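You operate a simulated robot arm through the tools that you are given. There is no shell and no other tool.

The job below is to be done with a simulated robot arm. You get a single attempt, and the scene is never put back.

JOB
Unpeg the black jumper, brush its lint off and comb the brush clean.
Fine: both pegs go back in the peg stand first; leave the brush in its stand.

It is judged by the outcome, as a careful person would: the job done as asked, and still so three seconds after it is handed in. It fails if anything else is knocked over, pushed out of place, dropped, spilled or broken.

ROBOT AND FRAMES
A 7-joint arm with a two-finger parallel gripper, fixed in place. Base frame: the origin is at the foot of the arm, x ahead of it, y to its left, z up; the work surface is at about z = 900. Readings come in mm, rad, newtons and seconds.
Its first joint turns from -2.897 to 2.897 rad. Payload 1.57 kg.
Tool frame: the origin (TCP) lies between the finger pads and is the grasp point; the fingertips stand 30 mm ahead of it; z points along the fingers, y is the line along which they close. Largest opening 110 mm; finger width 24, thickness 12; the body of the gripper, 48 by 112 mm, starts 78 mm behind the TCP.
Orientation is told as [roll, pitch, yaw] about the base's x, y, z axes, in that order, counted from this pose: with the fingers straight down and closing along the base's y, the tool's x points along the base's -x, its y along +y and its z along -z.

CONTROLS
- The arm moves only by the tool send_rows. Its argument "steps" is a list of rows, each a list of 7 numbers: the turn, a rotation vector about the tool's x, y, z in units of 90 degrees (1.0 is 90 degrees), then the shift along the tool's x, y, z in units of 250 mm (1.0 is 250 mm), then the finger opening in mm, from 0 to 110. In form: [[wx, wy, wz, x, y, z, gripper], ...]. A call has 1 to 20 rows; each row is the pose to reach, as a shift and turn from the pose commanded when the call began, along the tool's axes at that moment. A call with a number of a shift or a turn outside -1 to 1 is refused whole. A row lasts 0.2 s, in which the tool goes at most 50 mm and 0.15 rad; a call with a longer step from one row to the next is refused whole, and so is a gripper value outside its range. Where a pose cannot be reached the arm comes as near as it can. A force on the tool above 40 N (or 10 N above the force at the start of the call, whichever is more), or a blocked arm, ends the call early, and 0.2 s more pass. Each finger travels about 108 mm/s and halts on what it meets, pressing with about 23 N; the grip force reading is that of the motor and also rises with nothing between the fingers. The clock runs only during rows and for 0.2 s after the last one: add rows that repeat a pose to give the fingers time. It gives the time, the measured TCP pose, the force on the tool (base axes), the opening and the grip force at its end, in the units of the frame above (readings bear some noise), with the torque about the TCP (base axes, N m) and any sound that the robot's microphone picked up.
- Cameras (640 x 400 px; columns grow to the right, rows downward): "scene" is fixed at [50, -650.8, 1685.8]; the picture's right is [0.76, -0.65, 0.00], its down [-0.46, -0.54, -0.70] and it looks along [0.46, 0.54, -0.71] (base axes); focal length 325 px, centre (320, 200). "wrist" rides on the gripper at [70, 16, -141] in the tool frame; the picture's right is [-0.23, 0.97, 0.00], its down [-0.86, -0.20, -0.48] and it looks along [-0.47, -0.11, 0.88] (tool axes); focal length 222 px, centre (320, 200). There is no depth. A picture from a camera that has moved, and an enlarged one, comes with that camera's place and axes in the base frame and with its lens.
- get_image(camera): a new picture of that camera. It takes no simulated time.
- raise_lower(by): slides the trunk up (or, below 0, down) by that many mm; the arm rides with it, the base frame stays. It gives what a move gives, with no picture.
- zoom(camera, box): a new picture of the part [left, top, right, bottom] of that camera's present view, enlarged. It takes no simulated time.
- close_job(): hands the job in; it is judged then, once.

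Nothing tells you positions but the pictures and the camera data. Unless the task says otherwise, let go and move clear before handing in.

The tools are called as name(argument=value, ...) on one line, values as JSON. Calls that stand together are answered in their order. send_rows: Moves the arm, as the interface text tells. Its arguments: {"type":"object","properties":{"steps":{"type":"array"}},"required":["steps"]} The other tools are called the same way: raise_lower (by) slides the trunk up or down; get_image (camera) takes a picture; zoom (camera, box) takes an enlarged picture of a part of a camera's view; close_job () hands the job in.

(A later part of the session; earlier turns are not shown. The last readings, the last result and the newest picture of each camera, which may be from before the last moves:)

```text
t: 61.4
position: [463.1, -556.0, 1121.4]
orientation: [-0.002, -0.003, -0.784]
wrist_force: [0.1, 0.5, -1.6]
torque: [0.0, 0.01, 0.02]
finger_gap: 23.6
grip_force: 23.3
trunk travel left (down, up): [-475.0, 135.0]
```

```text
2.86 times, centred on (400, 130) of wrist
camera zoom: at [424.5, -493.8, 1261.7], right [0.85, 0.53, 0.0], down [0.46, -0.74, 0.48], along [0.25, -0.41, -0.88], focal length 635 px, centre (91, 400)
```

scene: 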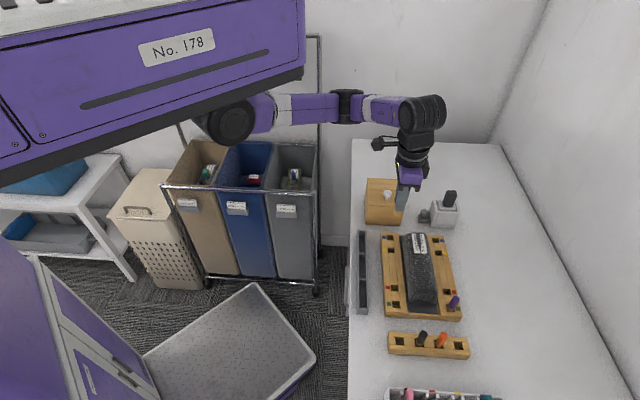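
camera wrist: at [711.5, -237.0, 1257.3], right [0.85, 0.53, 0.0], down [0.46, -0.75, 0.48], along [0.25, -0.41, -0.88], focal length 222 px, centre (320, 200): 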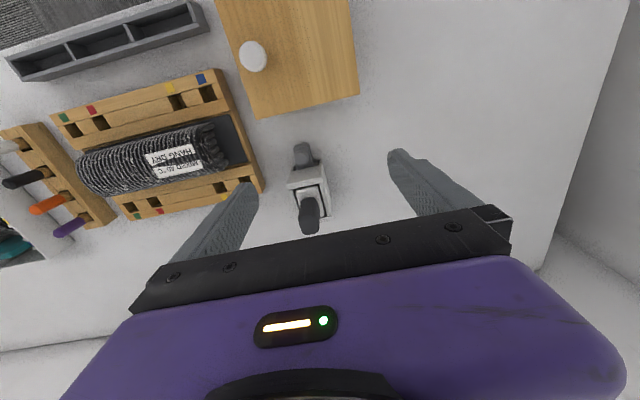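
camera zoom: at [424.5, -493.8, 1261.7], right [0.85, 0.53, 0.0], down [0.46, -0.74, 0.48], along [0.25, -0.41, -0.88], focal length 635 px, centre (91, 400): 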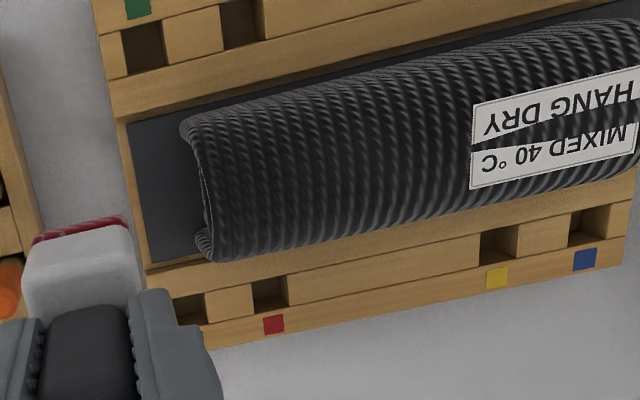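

The jumper is clean and undisturbed. Now I'll carry the brush back above its stand.

send_rows(steps=[[0, 0, 0, 0, 0.16, 0, 15], [0, 0, 0, 0, 0.34, 0, 15], [0, 0, 0, 0, 0.52, 0, 15], [0, 0, 0, 0, 0.7, 0, 15], [0, 0, 0, 0, 0.88, 0, 15], [0, 0, 0, 0, 0.96, 0, 15], [0, 0, 0, 0, 0.96, 0, 15]])

send_rows(steps=[[0, 0, 0, -0.1, 0.11, 0, 15], [0, 0, 0, -0.2, 0.22, 0, 15], [0, 0, 0, -0.3, 0.33, 0, 15], [0, 0, 0, -0.4, 0.43, 0, 15], [0, 0, 0, -0.412, 0.44, 0, 15], [0, 0, 0, -0.412, 0.44, 0, 15]])

zoom(camera="wrist", box=[220, 60, 420, 230])

zoom(camera="scene", box=[400, 150, 490, 235])

```text
t: 63.0
position: [632.6, -386.7, 1119.9]
orientation: [0.0, -0.005, -0.785]
wrist_force: [-1.4, -0.3, -0.7]
torque: [0.0, 0.05, 0.01]
finger_gap: 23.6
grip_force: 23.1
trunk travel left (down, up): [-475.0, 135.0]
```

```text
t: 64.4
position: [782.3, -379.1, 1121.2]
orientation: [-0.004, -0.005, -0.784]
wrist_force: [0.0, 0.1, -0.5]
torque: [-0.01, -0.01, 0.02]
finger_gap: 23.7
grip_force: 23.4
trunk travel left (down, up): [-475.0, 135.0]
```

```text
2.35 times, centred on (320, 145) of wrist
camera zoom: at [744.6, -317.5, 1260.1], right [0.85, 0.53, 0.0], down [0.46, -0.74, 0.48], along [0.25, -0.41, -0.88], focal length 523 px, centre (320, 329)
```

zoom: 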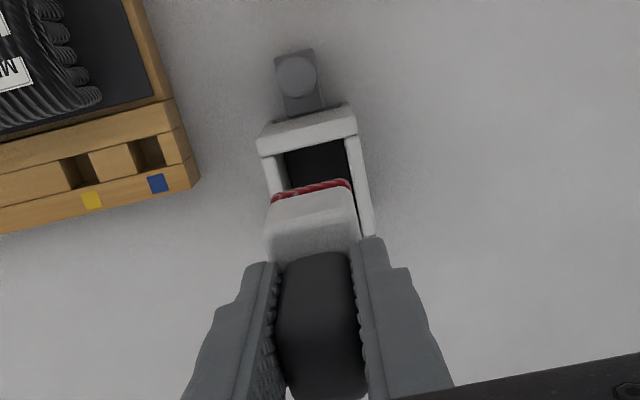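

```text
4.71 times, centred on (445, 192) of scene
camera zoom: at [50.0, -650.8, 1685.8], right [0.76, -0.65, 0.0], down [-0.46, -0.54, -0.7], along [0.46, 0.54, -0.71], focal length 1530 px, centre (-268, 235)
```

zoom: 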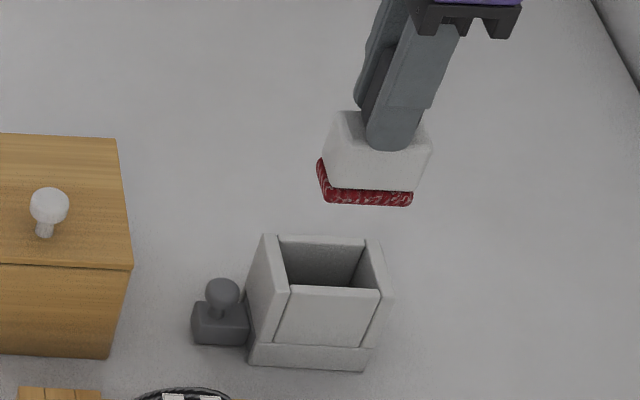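

Nearly above the stand. I'll correct a small tilt and ~2 mm offset, then lower to just above the walls and check.

send_rows(steps=[[0.0005, 0.0033, 0, -0.008, -0.001, 0, 15], [0.0005, 0.0033, 0, -0.008, -0.001, 0.12, 15], [0.0005, 0.0033, 0, -0.008, -0.001, 0.22, 15], [0.0005, 0.0033, 0, -0.008, -0.001, 0.22, 15]])

zoom(camera="wrist", box=[250, 80, 390, 200])

zoom(camera="scene", box=[410, 165, 480, 235])

```text
t: 65.4
position: [784.9, -378.2, 1065.4]
orientation: [-0.002, 0.002, -0.786]
wrist_force: [0.3, -0.3, -0.6]
torque: [0.02, 0.01, 0.03]
finger_gap: 23.7
grip_force: 23.0
trunk travel left (down, up): [-475.0, 135.0]
```

```text
3.33 times, centred on (320, 140) of wrist
camera zoom: at [747.0, -318.3, 1205.7], right [0.85, 0.53, 0.0], down [0.47, -0.75, 0.48], along [0.25, -0.41, -0.88], focal length 740 px, centre (320, 400)
```

zoom: 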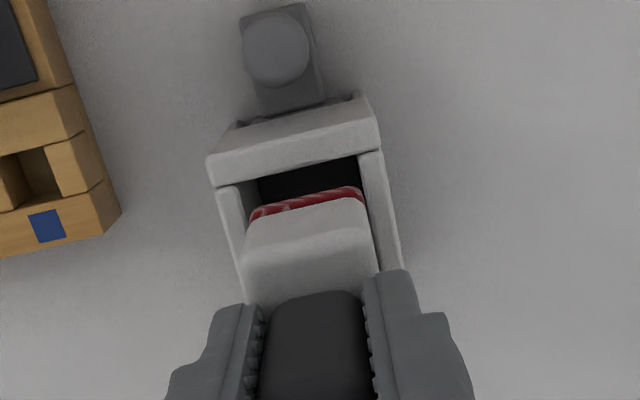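

```text
5.71 times, centred on (445, 200) of scene
camera zoom: at [50.0, -650.8, 1685.8], right [0.76, -0.65, 0.0], down [-0.46, -0.54, -0.7], along [0.46, 0.54, -0.71], focal length 1858 px, centre (-394, 200)
```

zoom: 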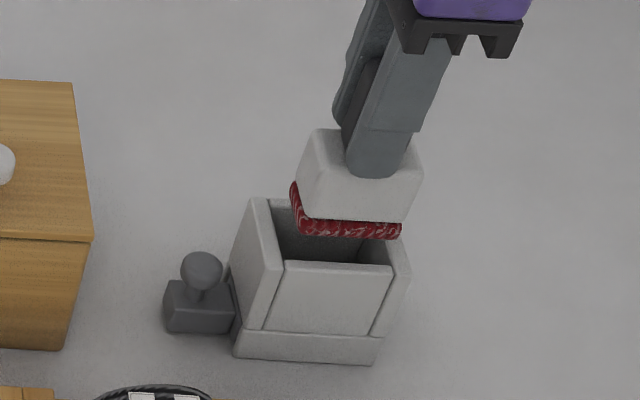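

Compared with the pose where I gripped it, the brush is about 2 mm too far along u. I'll correct and re-check.

send_rows(steps=[[0, 0, 0, 0, -0.0072, 0, 15], [0, 0, 0, 0, -0.0072, 0.02, 15], [0, 0, 0, 0, -0.0072, 0.02, 15]])

zoom(camera="wrist", box=[250, 80, 390, 200])

```text
t: 66.2
position: [783.3, -381.1, 1060.7]
orientation: [-0.002, 0.002, -0.785]
wrist_force: [-0.2, -0.8, -0.7]
torque: [-0.04, 0.0, -0.01]
finger_gap: 23.4
grip_force: 22.9
trunk travel left (down, up): [-475.0, 135.0]
```

```text
3.33 times, centred on (320, 140) of wrist
camera zoom: at [745.8, -319.7, 1201.1], right [0.85, 0.53, 0.0], down [0.47, -0.75, 0.48], along [0.25, -0.41, -0.88], focal length 740 px, centre (320, 400)
```

zoom: 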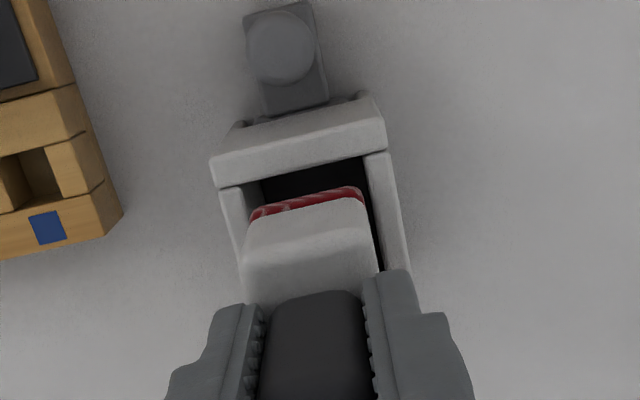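

Aligned to within about a millimetre. I'll lower gently into the stand, watching the force.

send_rows(steps=[[0, 0, 0, 0.001, 0, 0.02, 15], [0, 0, 0, 0.001, 0, 0.04, 15], [0, 0, 0, 0.001, 0, 0.06, 15], [0, 0, 0, 0.001, 0, 0.06, 15]])

zoom(camera="wrist", box=[250, 80, 390, 200])

zoom(camera="scene", box=[410, 165, 480, 235])

```text
t: 67.0
position: [783.0, -382.7, 1053.1]
orientation: [-0.002, -0.007, -0.787]
wrist_force: [-2.7, 1.2, 13.4]
torque: [-0.11, -0.25, -0.02]
finger_gap: 24.0
grip_force: 23.3
trunk travel left (down, up): [-475.0, 135.0]
stopped in row 4: the force on the tool passed its limit at 46 N (the readings are from after the stop); the commanded pose is now the measured one
```

```text
3.33 times, centred on (320, 140) of wrist
camera zoom: at [745.2, -320.2, 1193.4], right [0.85, 0.53, 0.0], down [0.46, -0.74, 0.48], along [0.26, -0.41, -0.87], focal length 740 px, centre (320, 400)
```

zoom: 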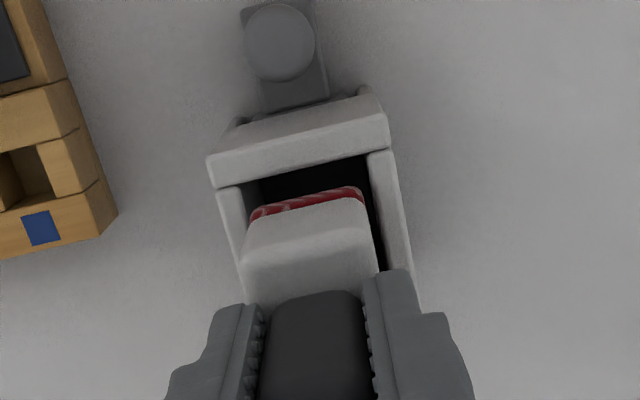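

```text
5.71 times, centred on (445, 200) of scene
camera zoom: at [50.0, -650.8, 1685.8], right [0.76, -0.65, 0.0], down [-0.46, -0.54, -0.7], along [0.46, 0.54, -0.71], focal length 1858 px, centre (-394, 200)
```

zoom: 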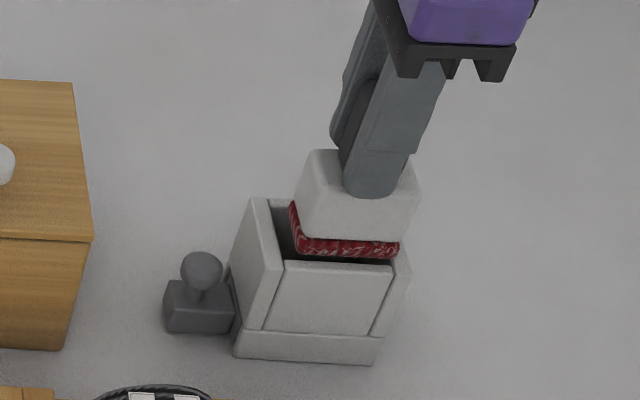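

The brush is resting on a rim: the views show it sits some millimetres too far to the -v side, so it slipped sideways a bit in the grip. I'll lift it and measure the offset before trying again.

send_rows(steps=[[0, 0, 0, 0, 0, -0.02, 15], [0, 0, 0, 0, 0, -0.04, 15], [0, 0, 0, 0, 0, -0.04, 15]])

zoom(camera="wrist", box=[220, 80, 420, 230])

zoom(camera="scene", box=[415, 150, 485, 235])

```text
t: 67.8
position: [782.6, -382.7, 1061.2]
orientation: [-0.002, -0.002, -0.786]
wrist_force: [-0.8, -0.4, -0.4]
torque: [-0.01, 0.01, -0.02]
finger_gap: 23.7
grip_force: 23.0
trunk travel left (down, up): [-475.0, 135.0]
```

```text
2.67 times, centred on (320, 155) of wrist
camera zoom: at [745.5, -320.7, 1201.7], right [0.85, 0.53, 0.0], down [0.46, -0.74, 0.48], along [0.25, -0.41, -0.88], focal length 592 px, centre (320, 320)
```

zoom: 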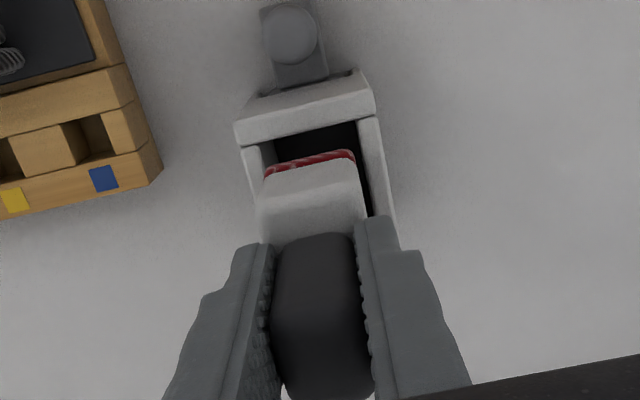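

```text
4.71 times, centred on (450, 192) of scene
camera zoom: at [50.0, -650.8, 1685.8], right [0.76, -0.65, 0.0], down [-0.46, -0.54, -0.7], along [0.46, 0.54, -0.71], focal length 1530 px, centre (-292, 235)
```

zoom: 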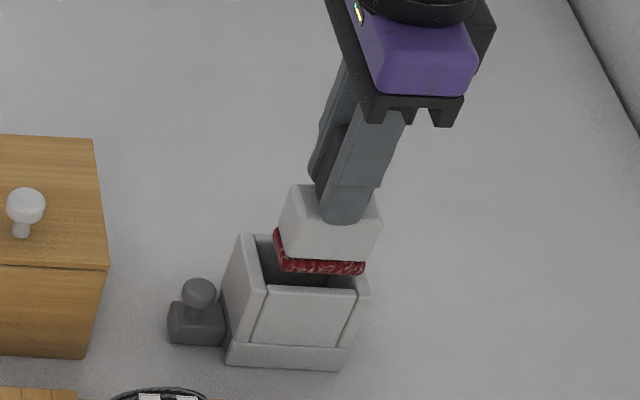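

I'll zoom further on the brush and the stand rim to judge the offset properly.

zoom(camera="scene", box=[425, 185, 475, 235])

zoom(camera="wrist", box=[290, 90, 370, 160])

```text
8.00 times, centred on (450, 210) of scene
camera zoom: at [50.0, -650.8, 1685.8], right [0.76, -0.65, 0.0], down [-0.46, -0.54, -0.7], along [0.46, 0.54, -0.71], focal length 2602 px, centre (-720, 120)
```

zoom: 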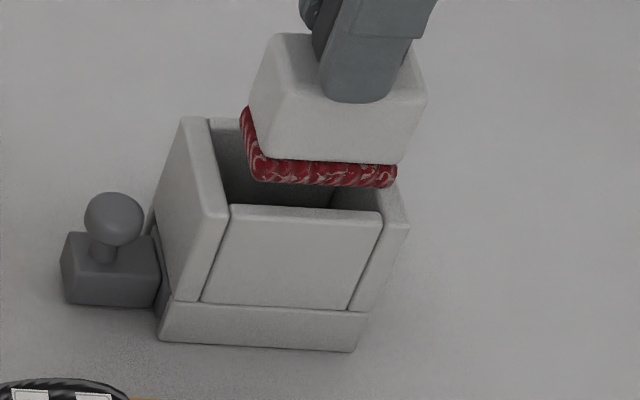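

```text
5.71 times, centred on (330, 125) of wrist
camera zoom: at [745.5, -320.7, 1201.7], right [0.85, 0.53, 0.0], down [0.46, -0.74, 0.48], along [0.25, -0.41, -0.88], focal length 1269 px, centre (263, 629)
```

zoom: 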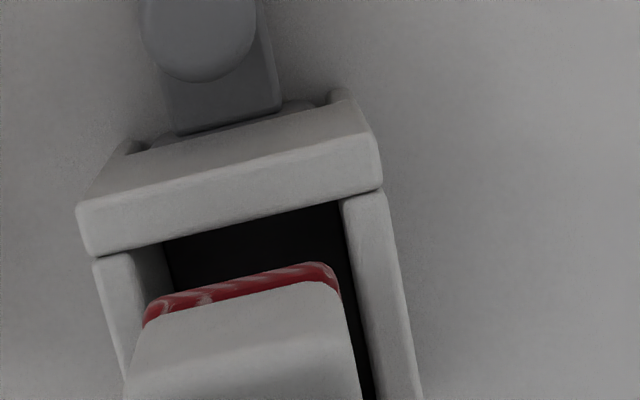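

The brush needs about 6 mm in +v and 1.4 mm in +u to line up with the opening. I'll shift it while clear of the rim and check again.

send_rows(steps=[[0, 0, 0, 0.0228, 0.0056, 0, 15], [0, 0, 0, 0.0228, 0.0056, 0.0, 15]])

zoom(camera="scene", box=[425, 185, 475, 235])

zoom(camera="wrist", box=[290, 90, 370, 160])

```text
t: 68.4
position: [779.7, -377.2, 1061.1]
orientation: [-0.004, -0.001, -0.788]
wrist_force: [-0.2, -1.5, -0.9]
torque: [-0.01, -0.02, 0.02]
finger_gap: 23.5
grip_force: 22.4
trunk travel left (down, up): [-475.0, 135.0]
```

```text
8.00 times, centred on (450, 210) of scene
camera zoom: at [50.0, -650.8, 1685.8], right [0.76, -0.65, 0.0], down [-0.46, -0.54, -0.7], along [0.46, 0.54, -0.71], focal length 2602 px, centre (-720, 120)
```

zoom: 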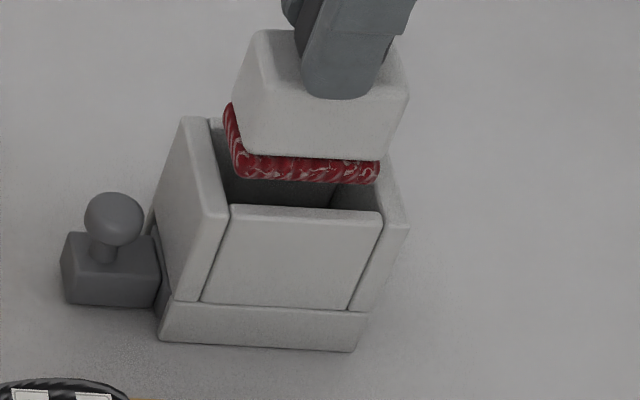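

```text
5.71 times, centred on (330, 125) of wrist
camera zoom: at [742.2, -315.4, 1201.6], right [0.85, 0.53, 0.0], down [0.46, -0.74, 0.48], along [0.25, -0.41, -0.88], focal length 1269 px, centre (263, 629)
```

zoom: 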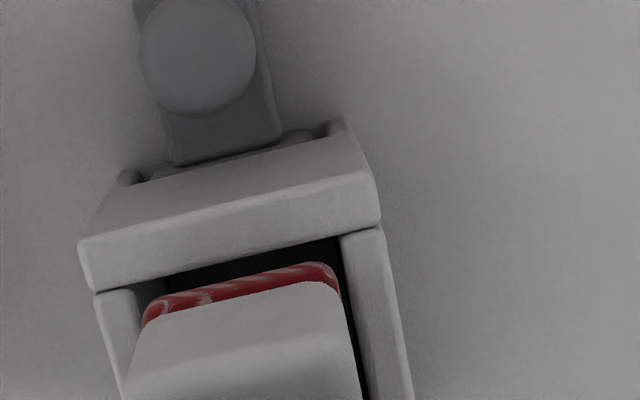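

Close now; a 1.5 mm pull-back in v, then lower gently 10 mm.

send_rows(steps=[[0, 0, 0, -0.006, 0, 0, 15], [0, 0, 0, -0.006, 0, 0.015, 15], [0, 0, 0, -0.006, 0, 0.03, 15], [0, 0, 0, -0.006, 0, 0.04, 15], [0, 0, 0, -0.006, 0, 0.04, 15]])

zoom(camera="scene", box=[425, 185, 475, 235])

zoom(camera="wrist", box=[290, 90, 370, 160])

```text
t: 69.6
position: [780.9, -378.7, 1051.2]
orientation: [-0.003, -0.004, -0.787]
wrist_force: [-0.1, -0.5, -0.6]
torque: [0.0, 0.01, 0.05]
finger_gap: 23.6
grip_force: 23.1
trunk travel left (down, up): [-475.0, 135.0]
```

```text
8.00 times, centred on (450, 210) of scene
camera zoom: at [50.0, -650.8, 1685.8], right [0.76, -0.65, 0.0], down [-0.46, -0.54, -0.7], along [0.46, 0.54, -0.71], focal length 2602 px, centre (-720, 120)
```

zoom: 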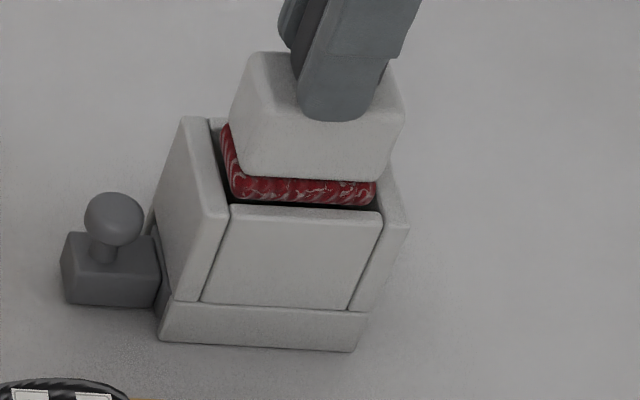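

```text
5.71 times, centred on (330, 125) of wrist
camera zoom: at [742.6, -316.8, 1191.3], right [0.85, 0.53, 0.0], down [0.46, -0.74, 0.48], along [0.25, -0.41, -0.88], focal length 1269 px, centre (263, 629)
```

zoom: 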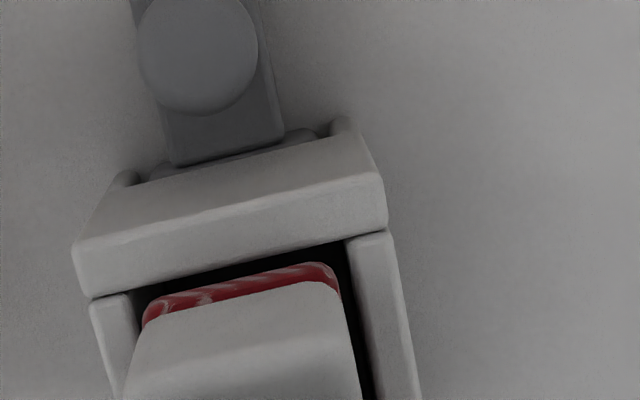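

No contact yet and the gaps look even. I'll continue lowering 8 mm.

send_rows(steps=[[0, 0, 0, 0, 0.001, 0.01, 15], [0, 0, 0, 0, 0.001, 0.02, 15], [0, 0, 0, 0, 0.001, 0.032, 15], [0, 0, 0, 0, 0.001, 0.032, 15]])

```text
t: 70.6
position: [782.0, -377.8, 1042.1]
orientation: [-0.002, -0.002, -0.788]
wrist_force: [-0.6, 0.1, -1.6]
torque: [0.01, -0.02, 0.04]
finger_gap: 23.9
grip_force: 22.7
trunk travel left (down, up): [-475.0, 135.0]
```

It's entering freely. I'll keep lowering toward the seat.

send_rows(steps=[[0, 0, 0, 0, 0, 0.02, 15], [0, 0, 0, 0, 0, 0.04, 15], [0, 0, 0, 0, 0, 0.06, 15], [0, 0, 0, 0, 0, 0.08, 15], [0, 0, 0, 0, 0, 0.08, 15]])

zoom(camera="scene", box=[425, 185, 475, 235])

zoom(camera="wrist", box=[270, 70, 390, 170])

```text
t: 71.8
position: [782.3, -378.5, 1023.3]
orientation: [-0.002, 0.0, -0.787]
wrist_force: [0.0, -0.6, -0.5]
torque: [0.03, 0.01, 0.0]
finger_gap: 23.6
grip_force: 23.5
trunk travel left (down, up): [-475.0, 135.0]
```

```text
8.00 times, centred on (450, 210) of scene
camera zoom: at [50.0, -650.8, 1685.8], right [0.76, -0.65, 0.0], down [-0.46, -0.54, -0.7], along [0.46, 0.54, -0.71], focal length 2602 px, centre (-720, 120)
```

zoom: 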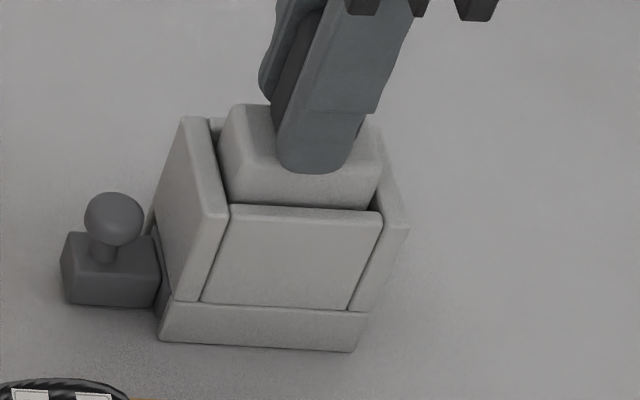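

```text
4.00 times, centred on (330, 120) of wrist
camera zoom: at [743.7, -316.5, 1163.0], right [0.85, 0.53, 0.0], down [0.46, -0.74, 0.48], along [0.25, -0.41, -0.88], focal length 888 px, centre (280, 520)
```

zoom: 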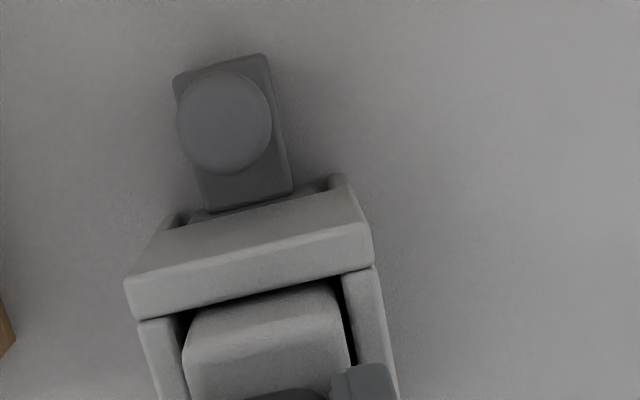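

It slides in well. I'll lower the rest with small steps until it touches the floor.

send_rows(steps=[[0, 0, 0, 0, 0, 0.02, 15], [0, 0, 0, 0, 0, 0.036, 15], [0, 0, 0, 0, 0, 0.036, 15]])

```text
t: 72.6
position: [781.3, -376.8, 1015.6]
orientation: [-0.002, -0.002, -0.787]
wrist_force: [0.1, -0.2, -0.9]
torque: [0.0, -0.02, -0.04]
finger_gap: 23.7
grip_force: 22.7
trunk travel left (down, up): [-475.0, 135.0]
```

send_rows(steps=[[0, 0, 0, 0, 0, 0.008, 15], [0, 0, 0, 0, 0, 0.016, 15], [0, 0, 0, 0, 0, 0.016, 15]])

```text
t: 73.4
position: [782.1, -377.6, 1011.1]
orientation: [-0.004, -0.001, -0.787]
wrist_force: [0.3, -0.1, -2.1]
torque: [-0.01, 0.0, -0.04]
finger_gap: 23.9
grip_force: 22.8
trunk travel left (down, up): [-475.0, 135.0]
```

send_rows(steps=[[0, 0, 0, 0, 0, 0.006, 15], [0, 0, 0, 0, 0, 0.01, 15], [0, 0, 0, 0, 0, 0.01, 15]])

zoom(camera="scene", box=[425, 185, 475, 235])

```text
t: 74.2
position: [780.9, -377.2, 1007.8]
orientation: [-0.001, -0.001, -0.788]
wrist_force: [-0.5, 0.4, -0.5]
torque: [0.01, 0.02, 0.01]
finger_gap: 23.8
grip_force: 22.9
trunk travel left (down, up): [-475.0, 135.0]
```

```text
8.00 times, centred on (450, 210) of scene
camera zoom: at [50.0, -650.8, 1685.8], right [0.76, -0.65, 0.0], down [-0.46, -0.54, -0.7], along [0.46, 0.54, -0.71], focal length 2602 px, centre (-720, 120)
```

zoom: 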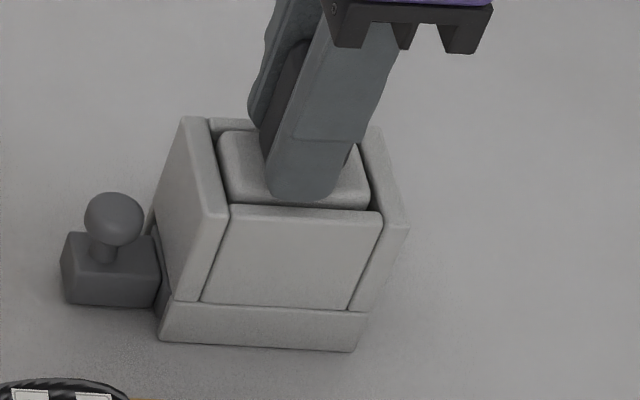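

Very nearly at the original height. A couple more gentle steps.

send_rows(steps=[[0, 0, 0, 0, 0, 0.005, 15], [0, 0, 0, 0, 0, 0.005, 15]])

```text
t: 74.8
position: [781.5, -378.7, 1007.1]
orientation: [-0.002, -0.003, -0.787]
wrist_force: [0.5, 0.5, 1.9]
torque: [0.18, 0.02, -0.05]
finger_gap: 23.3
grip_force: 22.9
trunk travel left (down, up): [-475.0, 135.0]
```

Light floor contact: the brush is seated. I'll open the fingers a little, then rise straight up and open further.

send_rows(steps=[[0, 0, 0, 0, 0, 0, 30], [0, 0, 0, 0, 0, 0, 36], [0, 0, 0, 0, 0, 0, 36], [0, 0, 0, 0, 0, -0.06, 40], [0, 0, 0, 0, 0, -0.16, 50], [0, 0, 0, 0, 0, -0.32, 60], [0, 0, 0, 0, 0, -0.48, 60], [0, 0, 0, 0, 0, -0.48, 60]])

zoom(camera="scene", box=[400, 165, 480, 235])

zoom(camera="wrist", box=[250, 70, 390, 190])

```text
t: 76.6
position: [779.5, -378.6, 1127.1]
orientation: [-0.001, -0.001, -0.785]
wrist_force: [1.0, 0.0, 0.2]
torque: [-0.04, 0.01, -0.01]
finger_gap: 59.9
grip_force: 0.0
trunk travel left (down, up): [-475.0, 135.0]
```

```text
5.71 times, centred on (440, 200) of scene
camera zoom: at [50.0, -650.8, 1685.8], right [0.76, -0.65, 0.0], down [-0.46, -0.54, -0.7], along [0.46, 0.54, -0.71], focal length 1858 px, centre (-366, 200)
```

zoom: 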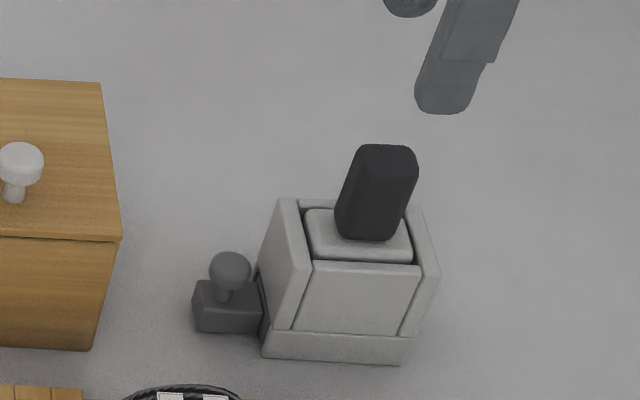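

```text
3.33 times, centred on (320, 130) of wrist
camera zoom: at [742.6, -317.4, 1267.3], right [0.85, 0.53, 0.0], down [0.46, -0.74, 0.48], along [0.25, -0.41, -0.88], focal length 740 px, centre (320, 433)
```

zoom: 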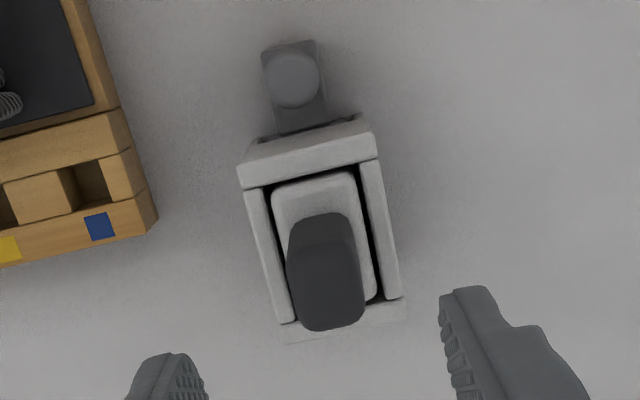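

The brush sits in its stand exactly as at first. Now for the comb: I'll go above the slider's ball knob at about (742,-338.5,941) and check alignment.

send_rows(steps=[[0, 0, 0, 0.11, 0.003, 0, 50], [0, 0, 0, 0.22, 0.005, 0, 50], [0, 0, 0, 0.22, 0.005, 0.16, 50], [0, 0, 0, 0.22, 0.005, 0.32, 50], [0, 0, 0, 0.22, 0.005, 0.48, 50], [0, 0, 0, 0.22, 0.005, 0.48, 50]])

zoom(camera="wrist", box=[230, 90, 410, 240])

zoom(camera="scene", box=[390, 165, 480, 240])

```text
t: 78.0
position: [743.3, -338.0, 1006.6]
orientation: [-0.003, -0.005, -0.788]
wrist_force: [-0.3, 0.7, 0.1]
torque: [-0.01, 0.02, -0.01]
finger_gap: 50.4
grip_force: 0.1
trunk travel left (down, up): [-475.0, 135.0]
```

```text
2.67 times, centred on (320, 165) of wrist
camera zoom: at [705.1, -276.9, 1146.0], right [0.85, 0.53, 0.0], down [0.46, -0.74, 0.48], along [0.25, -0.41, -0.88], focal length 592 px, centre (320, 293)
```

zoom: 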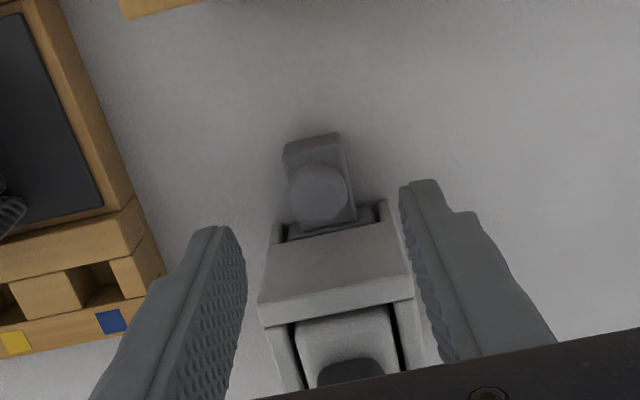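

```text
5.33 times, centred on (435, 202) of scene
camera zoom: at [50.0, -650.8, 1685.8], right [0.76, -0.65, 0.0], down [-0.46, -0.54, -0.7], along [0.46, 0.54, -0.71], focal length 1734 px, centre (-293, 187)
```

zoom: 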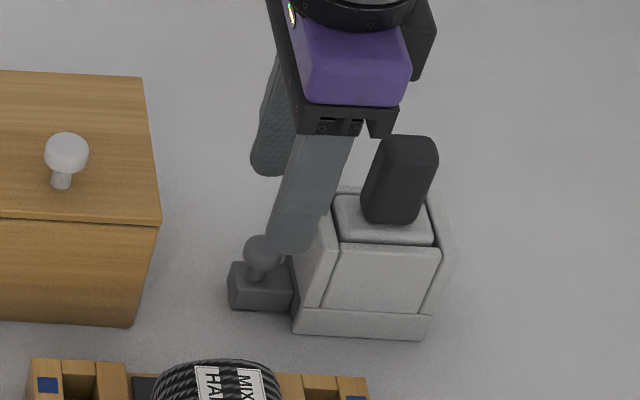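

The knob is centred within 2 mm. I'll correct, lower until the fingertips are just above the slider block, and grip the ball.

send_rows(steps=[[0, 0, 0, 0.006, -0.003, 0, 50], [0, 0, 0, 0.006, -0.003, 0.1, 50], [0, 0, 0, 0.006, -0.003, 0.18, 50], [0, 0, 0, 0.006, -0.003, 0.194, 50], [0, 0, 0, 0.006, -0.003, 0.194, 50]])

zoom(camera="wrist", box=[230, 90, 410, 240])

zoom(camera="scene", box=[390, 165, 480, 240])

```text
t: 79.2
position: [742.3, -337.4, 958.8]
orientation: [-0.003, -0.005, -0.788]
wrist_force: [-0.1, -0.2, 0.0]
torque: [-0.02, 0.02, 0.03]
finger_gap: 50.2
grip_force: 0.1
trunk travel left (down, up): [-475.0, 135.0]
```

```text
2.67 times, centred on (320, 165) of wrist
camera zoom: at [704.3, -276.5, 1099.0], right [0.85, 0.53, 0.0], down [0.46, -0.74, 0.48], along [0.25, -0.41, -0.88], focal length 592 px, centre (320, 293)
```

zoom: 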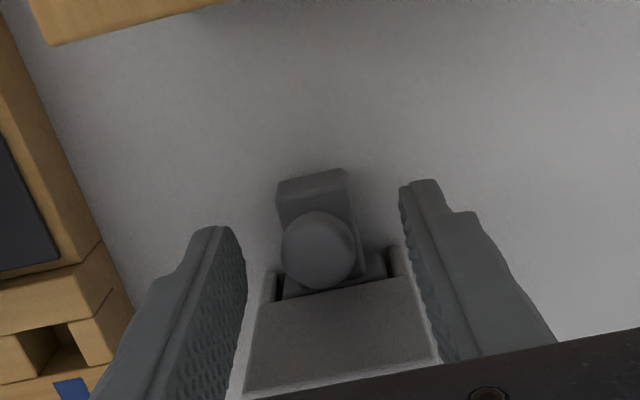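

```text
5.33 times, centred on (435, 202) of scene
camera zoom: at [50.0, -650.8, 1685.8], right [0.76, -0.65, 0.0], down [-0.46, -0.54, -0.7], along [0.46, 0.54, -0.71], focal length 1734 px, centre (-293, 187)
```

zoom: 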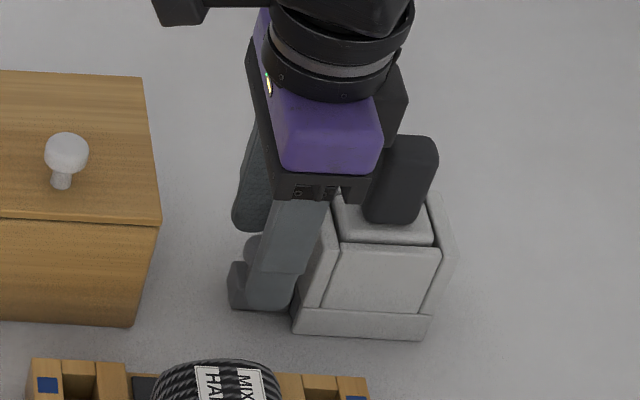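

The ball is well centred. Closing on it.

send_rows(steps=[[0, 0, 0, 0, 0, 0, 35], [0, 0, 0, 0, 0, 0, 15], [0, 0, 0, 0, 0, 0, 12], [0, 0, 0, 0, 0, 0, 12]])

zoom(camera="scene", box=[400, 175, 470, 235])

```text
t: 80.2
position: [742.1, -338.5, 960.4]
orientation: [-0.002, -0.003, -0.788]
wrist_force: [-5.0, -4.8, -0.1]
torque: [-0.11, 0.08, 0.0]
finger_gap: 20.6
grip_force: 33.9
trunk travel left (down, up): [-475.0, 135.0]
```

```text
6.67 times, centred on (435, 205) of scene
camera zoom: at [50.0, -650.8, 1685.8], right [0.76, -0.65, 0.0], down [-0.46, -0.54, -0.7], along [0.46, 0.54, -0.71], focal length 2168 px, centre (-447, 167)
```

zoom: 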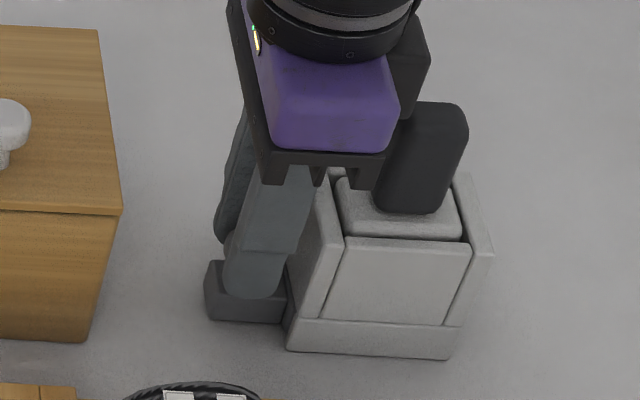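

The ball is gripped with a small side load. I'll ease 0.5 mm in -u and pull the slider 8 mm outward (+v), watching the force.

send_rows(steps=[[0, 0, 0, 0, -0.002, 0, 12], [0, 0, 0, 0.016, -0.002, 0, 12], [0, 0, 0, 0.032, -0.002, 0, 12], [0, 0, 0, 0.032, -0.002, 0, 12]])

zoom(camera="scene", box=[400, 175, 470, 235])

zoom(camera="wrist", box=[230, 90, 410, 240])

```text
t: 81.2
position: [737.8, -332.6, 959.1]
orientation: [-0.001, -0.004, -0.786]
wrist_force: [-4.3, -4.7, 0.0]
torque: [-0.08, 0.11, 0.0]
finger_gap: 20.6
grip_force: 34.1
trunk travel left (down, up): [-475.0, 135.0]
```

```text
6.67 times, centred on (435, 205) of scene
camera zoom: at [50.0, -650.8, 1685.8], right [0.76, -0.65, 0.0], down [-0.46, -0.54, -0.7], along [0.46, 0.54, -0.71], focal length 2168 px, centre (-447, 167)
```

zoom: 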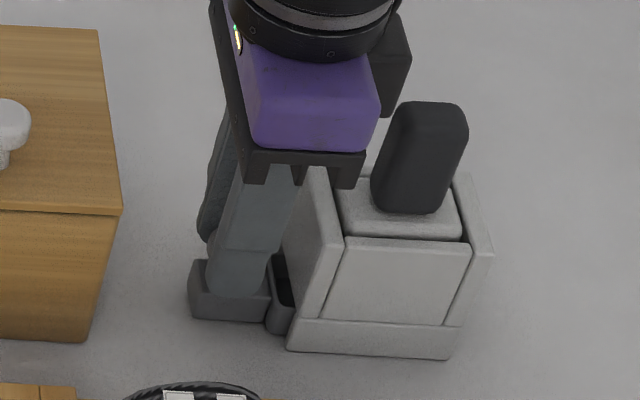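

```text
2.67 times, centred on (320, 165) of wrist
camera zoom: at [698.1, -271.6, 1099.0], right [0.85, 0.53, 0.0], down [0.46, -0.74, 0.48], along [0.25, -0.41, -0.88], focal length 592 px, centre (320, 293)
```

zoom: 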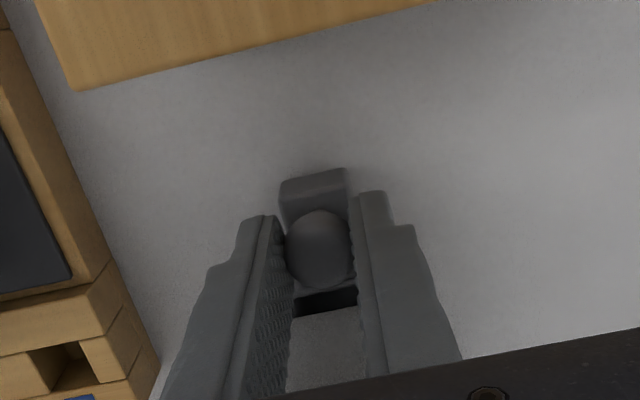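

It slides smoothly out like a drawer while the stand stays. I'll pull another 15 mm and look.

send_rows(steps=[[0, 0, 0, 0.02, -0.002, 0, 12], [0, 0, 0, 0.04, -0.003, 0, 12], [0, 0, 0, 0.06, -0.003, 0, 12], [0, 0, 0, 0.06, -0.003, 0, 12]])

zoom(camera="scene", box=[400, 175, 470, 235])

get_image(camera="wrist")

```text
t: 82.2
position: [725.2, -322.3, 958.9]
orientation: [-0.001, -0.005, -0.786]
wrist_force: [-1.4, -1.1, 12.1]
torque: [-0.01, 0.1, -0.01]
finger_gap: 20.3
grip_force: 33.9
trunk travel left (down, up): [-475.0, 135.0]
```

```text
6.67 times, centred on (435, 205) of scene
camera zoom: at [50.0, -650.8, 1685.8], right [0.76, -0.65, 0.0], down [-0.46, -0.54, -0.7], along [0.46, 0.54, -0.71], focal length 2168 px, centre (-447, 167)
```

zoom: 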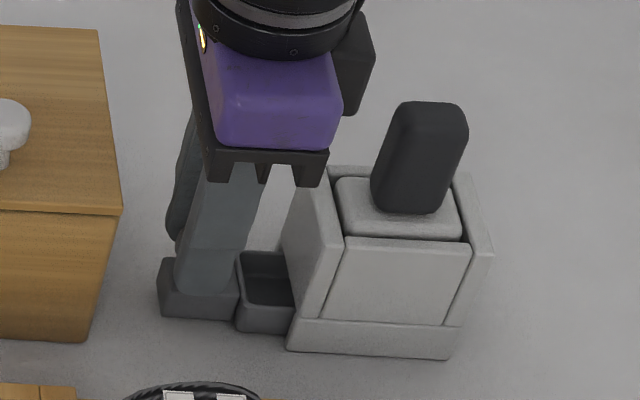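

```text
taken
camera wrist: at [687.5, -261.1, 1098.8], right [0.85, 0.53, 0.0], down [0.46, -0.74, 0.48], along [0.25, -0.41, -0.88], focal length 222 px, centre (320, 200)
```

wrist: 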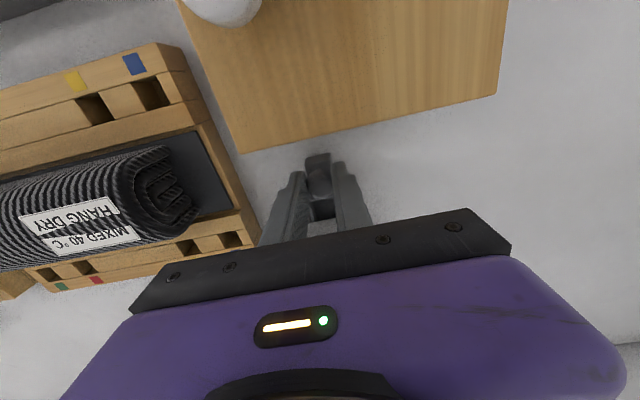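

It's a small drawer, empty so far in the visible part. There is about 30 mm before the wooden box, so I'll pull 12 mm more.

send_rows(steps=[[0, 0, 0, 0.016, 0, -0.002, 12], [0, 0, 0, 0.032, 0, -0.002, 12], [0, 0, 0, 0.048, 0, -0.002, 12], [0, 0, 0, 0.048, 0, -0.002, 12]])

zoom(camera="scene", box=[395, 175, 465, 235])

zoom(camera="wrist", box=[230, 100, 410, 250])

```text
t: 83.2
position: [717.0, -314.7, 958.9]
orientation: [-0.002, -0.005, -0.785]
wrist_force: [-0.4, -0.7, 11.2]
torque: [-0.03, -0.02, 0.03]
finger_gap: 20.7
grip_force: 33.9
trunk travel left (down, up): [-475.0, 135.0]
```

```text
6.67 times, centred on (430, 205) of scene
camera zoom: at [50.0, -650.8, 1685.8], right [0.76, -0.65, 0.0], down [-0.46, -0.54, -0.7], along [0.46, 0.54, -0.71], focal length 2168 px, centre (-413, 167)
```

zoom: 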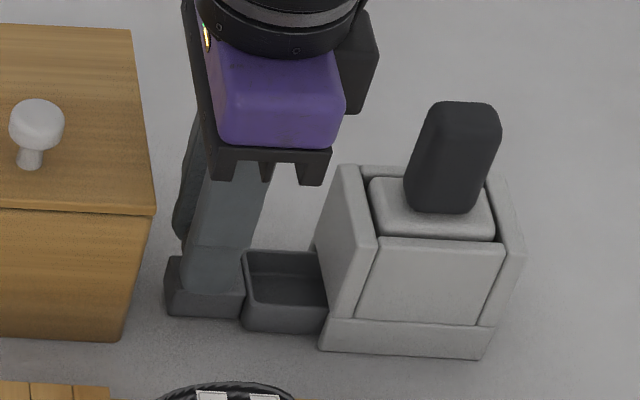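

```text
2.67 times, centred on (320, 175) of wrist
camera zoom: at [678.8, -252.4, 1098.9], right [0.85, 0.53, 0.0], down [0.46, -0.74, 0.48], along [0.25, -0.41, -0.88], focal length 592 px, centre (320, 267)
```

zoom: 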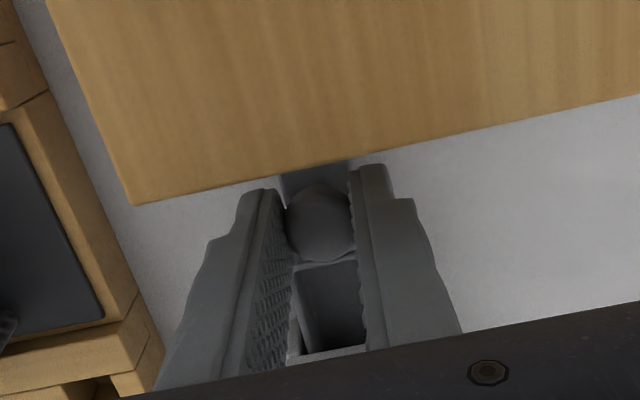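

About 36 mm out, tray still empty, roughly 19 mm from the box. I'll pull 8 mm more to see whether there's a stop or anything inside.

send_rows(steps=[[0, 0, 0, 0.012, 0, -0.002, 12], [0, 0, 0, 0.022, 0, -0.002, 12], [0, 0, 0, 0.032, 0, -0.002, 12], [0, 0, 0, 0.032, 0, -0.002, 12]])

zoom(camera="scene", box=[395, 175, 465, 235])

zoom(camera="wrist", box=[270, 140, 390, 230])

```text
t: 84.2
position: [711.6, -307.4, 958.3]
orientation: [-0.002, -0.002, -0.786]
wrist_force: [0.5, 1.2, 6.8]
torque: [0.01, -0.03, -0.01]
finger_gap: 20.8
grip_force: 34.1
trunk travel left (down, up): [-475.0, 135.0]
```

```text
6.67 times, centred on (430, 205) of scene
camera zoom: at [50.0, -650.8, 1685.8], right [0.76, -0.65, 0.0], down [-0.46, -0.54, -0.7], along [0.46, 0.54, -0.71], focal length 2168 px, centre (-413, 167)
```

zoom: 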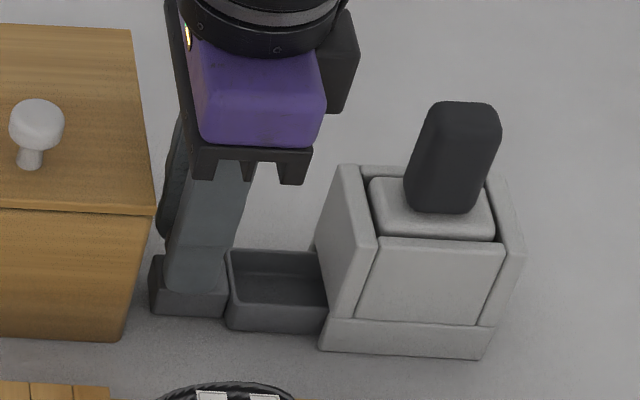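

```text
4.44 times, centred on (330, 185) of wrist
camera zoom: at [673.4, -247.0, 1098.8], right [0.85, 0.53, 0.0], down [0.46, -0.74, 0.48], along [0.25, -0.41, -0.88], focal length 987 px, centre (276, 267)
```

zoom: 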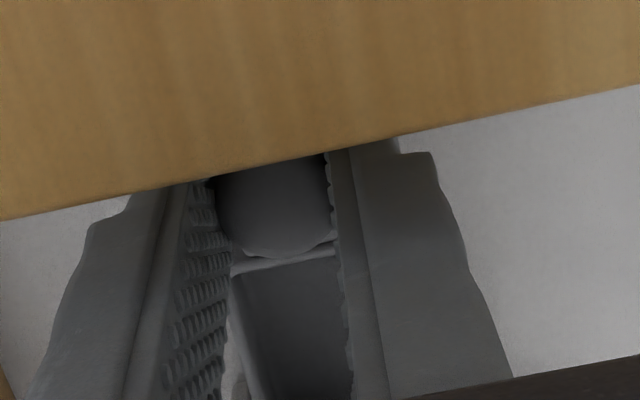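

The tray is empty and slides freely. I'll push it back fully along the same path, which should complete the comb stroke under the brush.

send_rows(steps=[[0, 0, 0, -0.03, 0, 0, 12], [0, 0, 0, -0.06, 0.001, 0, 12], [0, 0, 0, -0.09, 0.001, 0, 12], [0, 0, 0, -0.12, 0.002, 0, 12], [0, 0, 0, -0.15, 0.002, 0, 12], [0, 0, 0, -0.165, 0.003, 0, 12], [0, 0, 0, -0.172, 0.003, 0, 12], [0, 0, 0, -0.172, 0.003, 0, 12]])

zoom(camera="scene", box=[400, 175, 470, 235])

```text
t: 86.0
position: [741.1, -338.5, 958.8]
orientation: [-0.003, -0.004, -0.785]
wrist_force: [3.3, 4.5, 9.2]
torque: [0.05, -0.11, 0.0]
finger_gap: 20.3
grip_force: 33.3
trunk travel left (down, up): [-475.0, 135.0]
```

```text
6.67 times, centred on (435, 205) of scene
camera zoom: at [50.0, -650.8, 1685.8], right [0.76, -0.65, 0.0], down [-0.46, -0.54, -0.7], along [0.46, 0.54, -0.71], focal length 2168 px, centre (-447, 167)
```

zoom: 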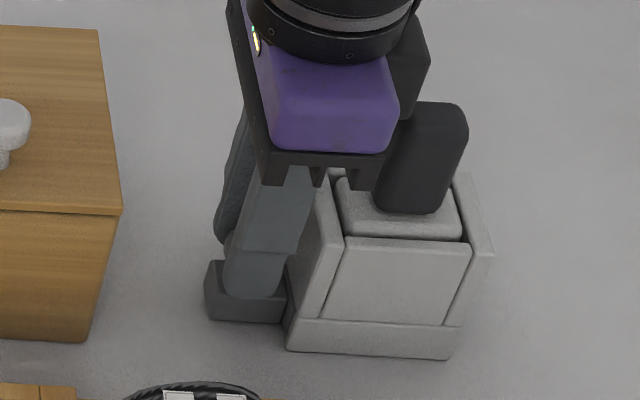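

The drawer is back exactly at its starting place. I'll release the knob and rise, then lift the brush to inspect its pile.

send_rows(steps=[[0, 0, 0, 0, 0, 0, 30], [0, 0, 0, 0, 0, 0, 50], [0, 0, 0, 0, 0, 0, 50], [0, 0, 0, 0, 0, -0.1, 50], [0, 0, 0, 0, 0, -0.26, 60], [0, 0, 0, 0, 0, -0.44, 70], [0, 0, 0, 0, 0, -0.6, 70], [0, 0, 0, 0, 0, -0.6, 70]])

zoom(camera="scene", box=[400, 165, 480, 235])

get_image(camera="scene")

```text
t: 87.8
position: [741.4, -337.8, 1110.1]
orientation: [-0.002, 0.0, -0.787]
wrist_force: [0.2, 0.1, 0.4]
torque: [0.01, -0.04, 0.02]
finger_gap: 69.7
grip_force: 0.1
trunk travel left (down, up): [-475.0, 135.0]
```

```text
5.71 times, centred on (440, 200) of scene
camera zoom: at [50.0, -650.8, 1685.8], right [0.76, -0.65, 0.0], down [-0.46, -0.54, -0.7], along [0.46, 0.54, -0.71], focal length 1858 px, centre (-366, 200)
```

zoom: 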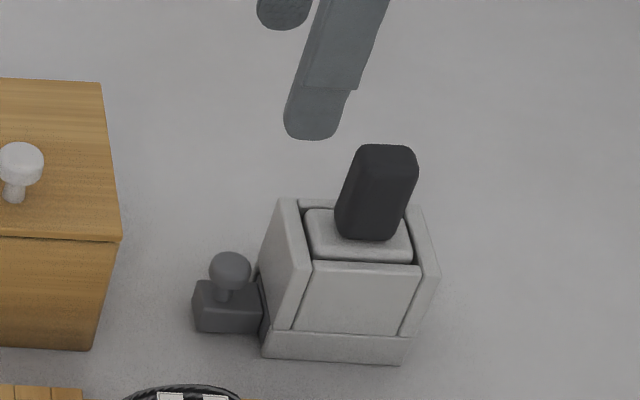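

```text
taken
```

scene: 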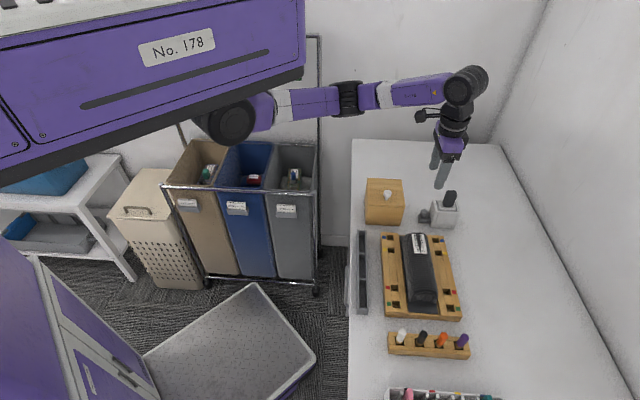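

Everything is in place. I'll move back over the brush handle to lift and inspect it.

send_rows(steps=[[0, 0, 0, -0.12, -0.001, 0, 70], [0, 0, 0, -0.237, -0.002, 0, 70], [0, 0, 0, -0.237, -0.002, 0.14, 70], [0, 0, 0, -0.237, -0.002, 0.28, 70], [0, 0, 0, -0.237, -0.002, 0.28, 70]])

zoom(camera="wrist", box=[220, 80, 420, 230])

```text
t: 89.0
position: [784.6, -380.5, 1038.2]
orientation: [-0.003, -0.005, -0.786]
wrist_force: [0.1, -0.9, 0.2]
torque: [-0.01, 0.0, 0.0]
finger_gap: 69.8
grip_force: 0.1
trunk travel left (down, up): [-475.0, 135.0]
```

```text
2.67 times, centred on (320, 155) of wrist
camera zoom: at [746.2, -318.8, 1178.3], right [0.85, 0.53, 0.0], down [0.46, -0.74, 0.48], along [0.25, -0.41, -0.88], focal length 592 px, centre (320, 320)
```

zoom: 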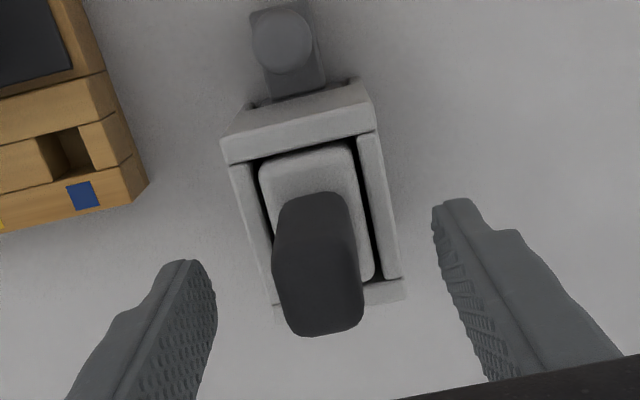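

Aligned; small correction, then down 28 mm and grip.

send_rows(steps=[[0, 0, 0, 0.008, 0.001, 0.04, 70], [0, 0, 0, 0.008, 0.001, 0.08, 70], [0, 0, 0, 0.008, 0.001, 0.112, 70], [0, 0, 0, 0.008, 0.001, 0.112, 50], [0, 0, 0, 0.008, 0.001, 0.112, 30], [0, 0, 0, 0.008, 0.001, 0.112, 15], [0, 0, 0, 0.008, 0.001, 0.112, 15], [0, 0, 0, 0.008, 0.001, 0.112, 15]])

zoom(camera="scene", box=[425, 185, 475, 235])

zoom(camera="wrist", box=[220, 80, 420, 230])

```text
t: 90.8
position: [781.5, -379.6, 1010.8]
orientation: [-0.002, -0.002, -0.787]
wrist_force: [1.5, 0.6, 0.8]
torque: [0.01, -0.1, -0.02]
finger_gap: 23.7
grip_force: 23.2
trunk travel left (down, up): [-475.0, 135.0]
```

```text
8.00 times, centred on (450, 210) of scene
camera zoom: at [50.0, -650.8, 1685.8], right [0.76, -0.65, 0.0], down [-0.46, -0.54, -0.7], along [0.46, 0.54, -0.71], focal length 2602 px, centre (-720, 120)
```

zoom: 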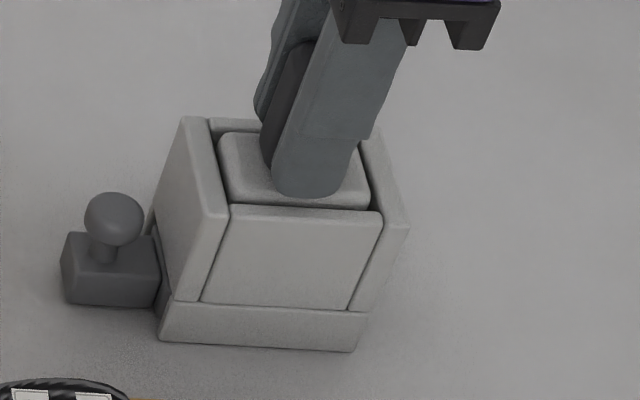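

```text
2.67 times, centred on (320, 155) of wrist
camera zoom: at [744.1, -317.9, 1150.8], right [0.85, 0.53, 0.0], down [0.46, -0.74, 0.48], along [0.25, -0.41, -0.88], focal length 592 px, centre (320, 320)
```

zoom: 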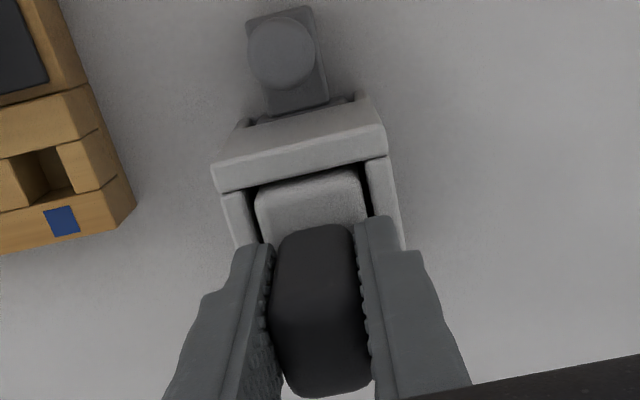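

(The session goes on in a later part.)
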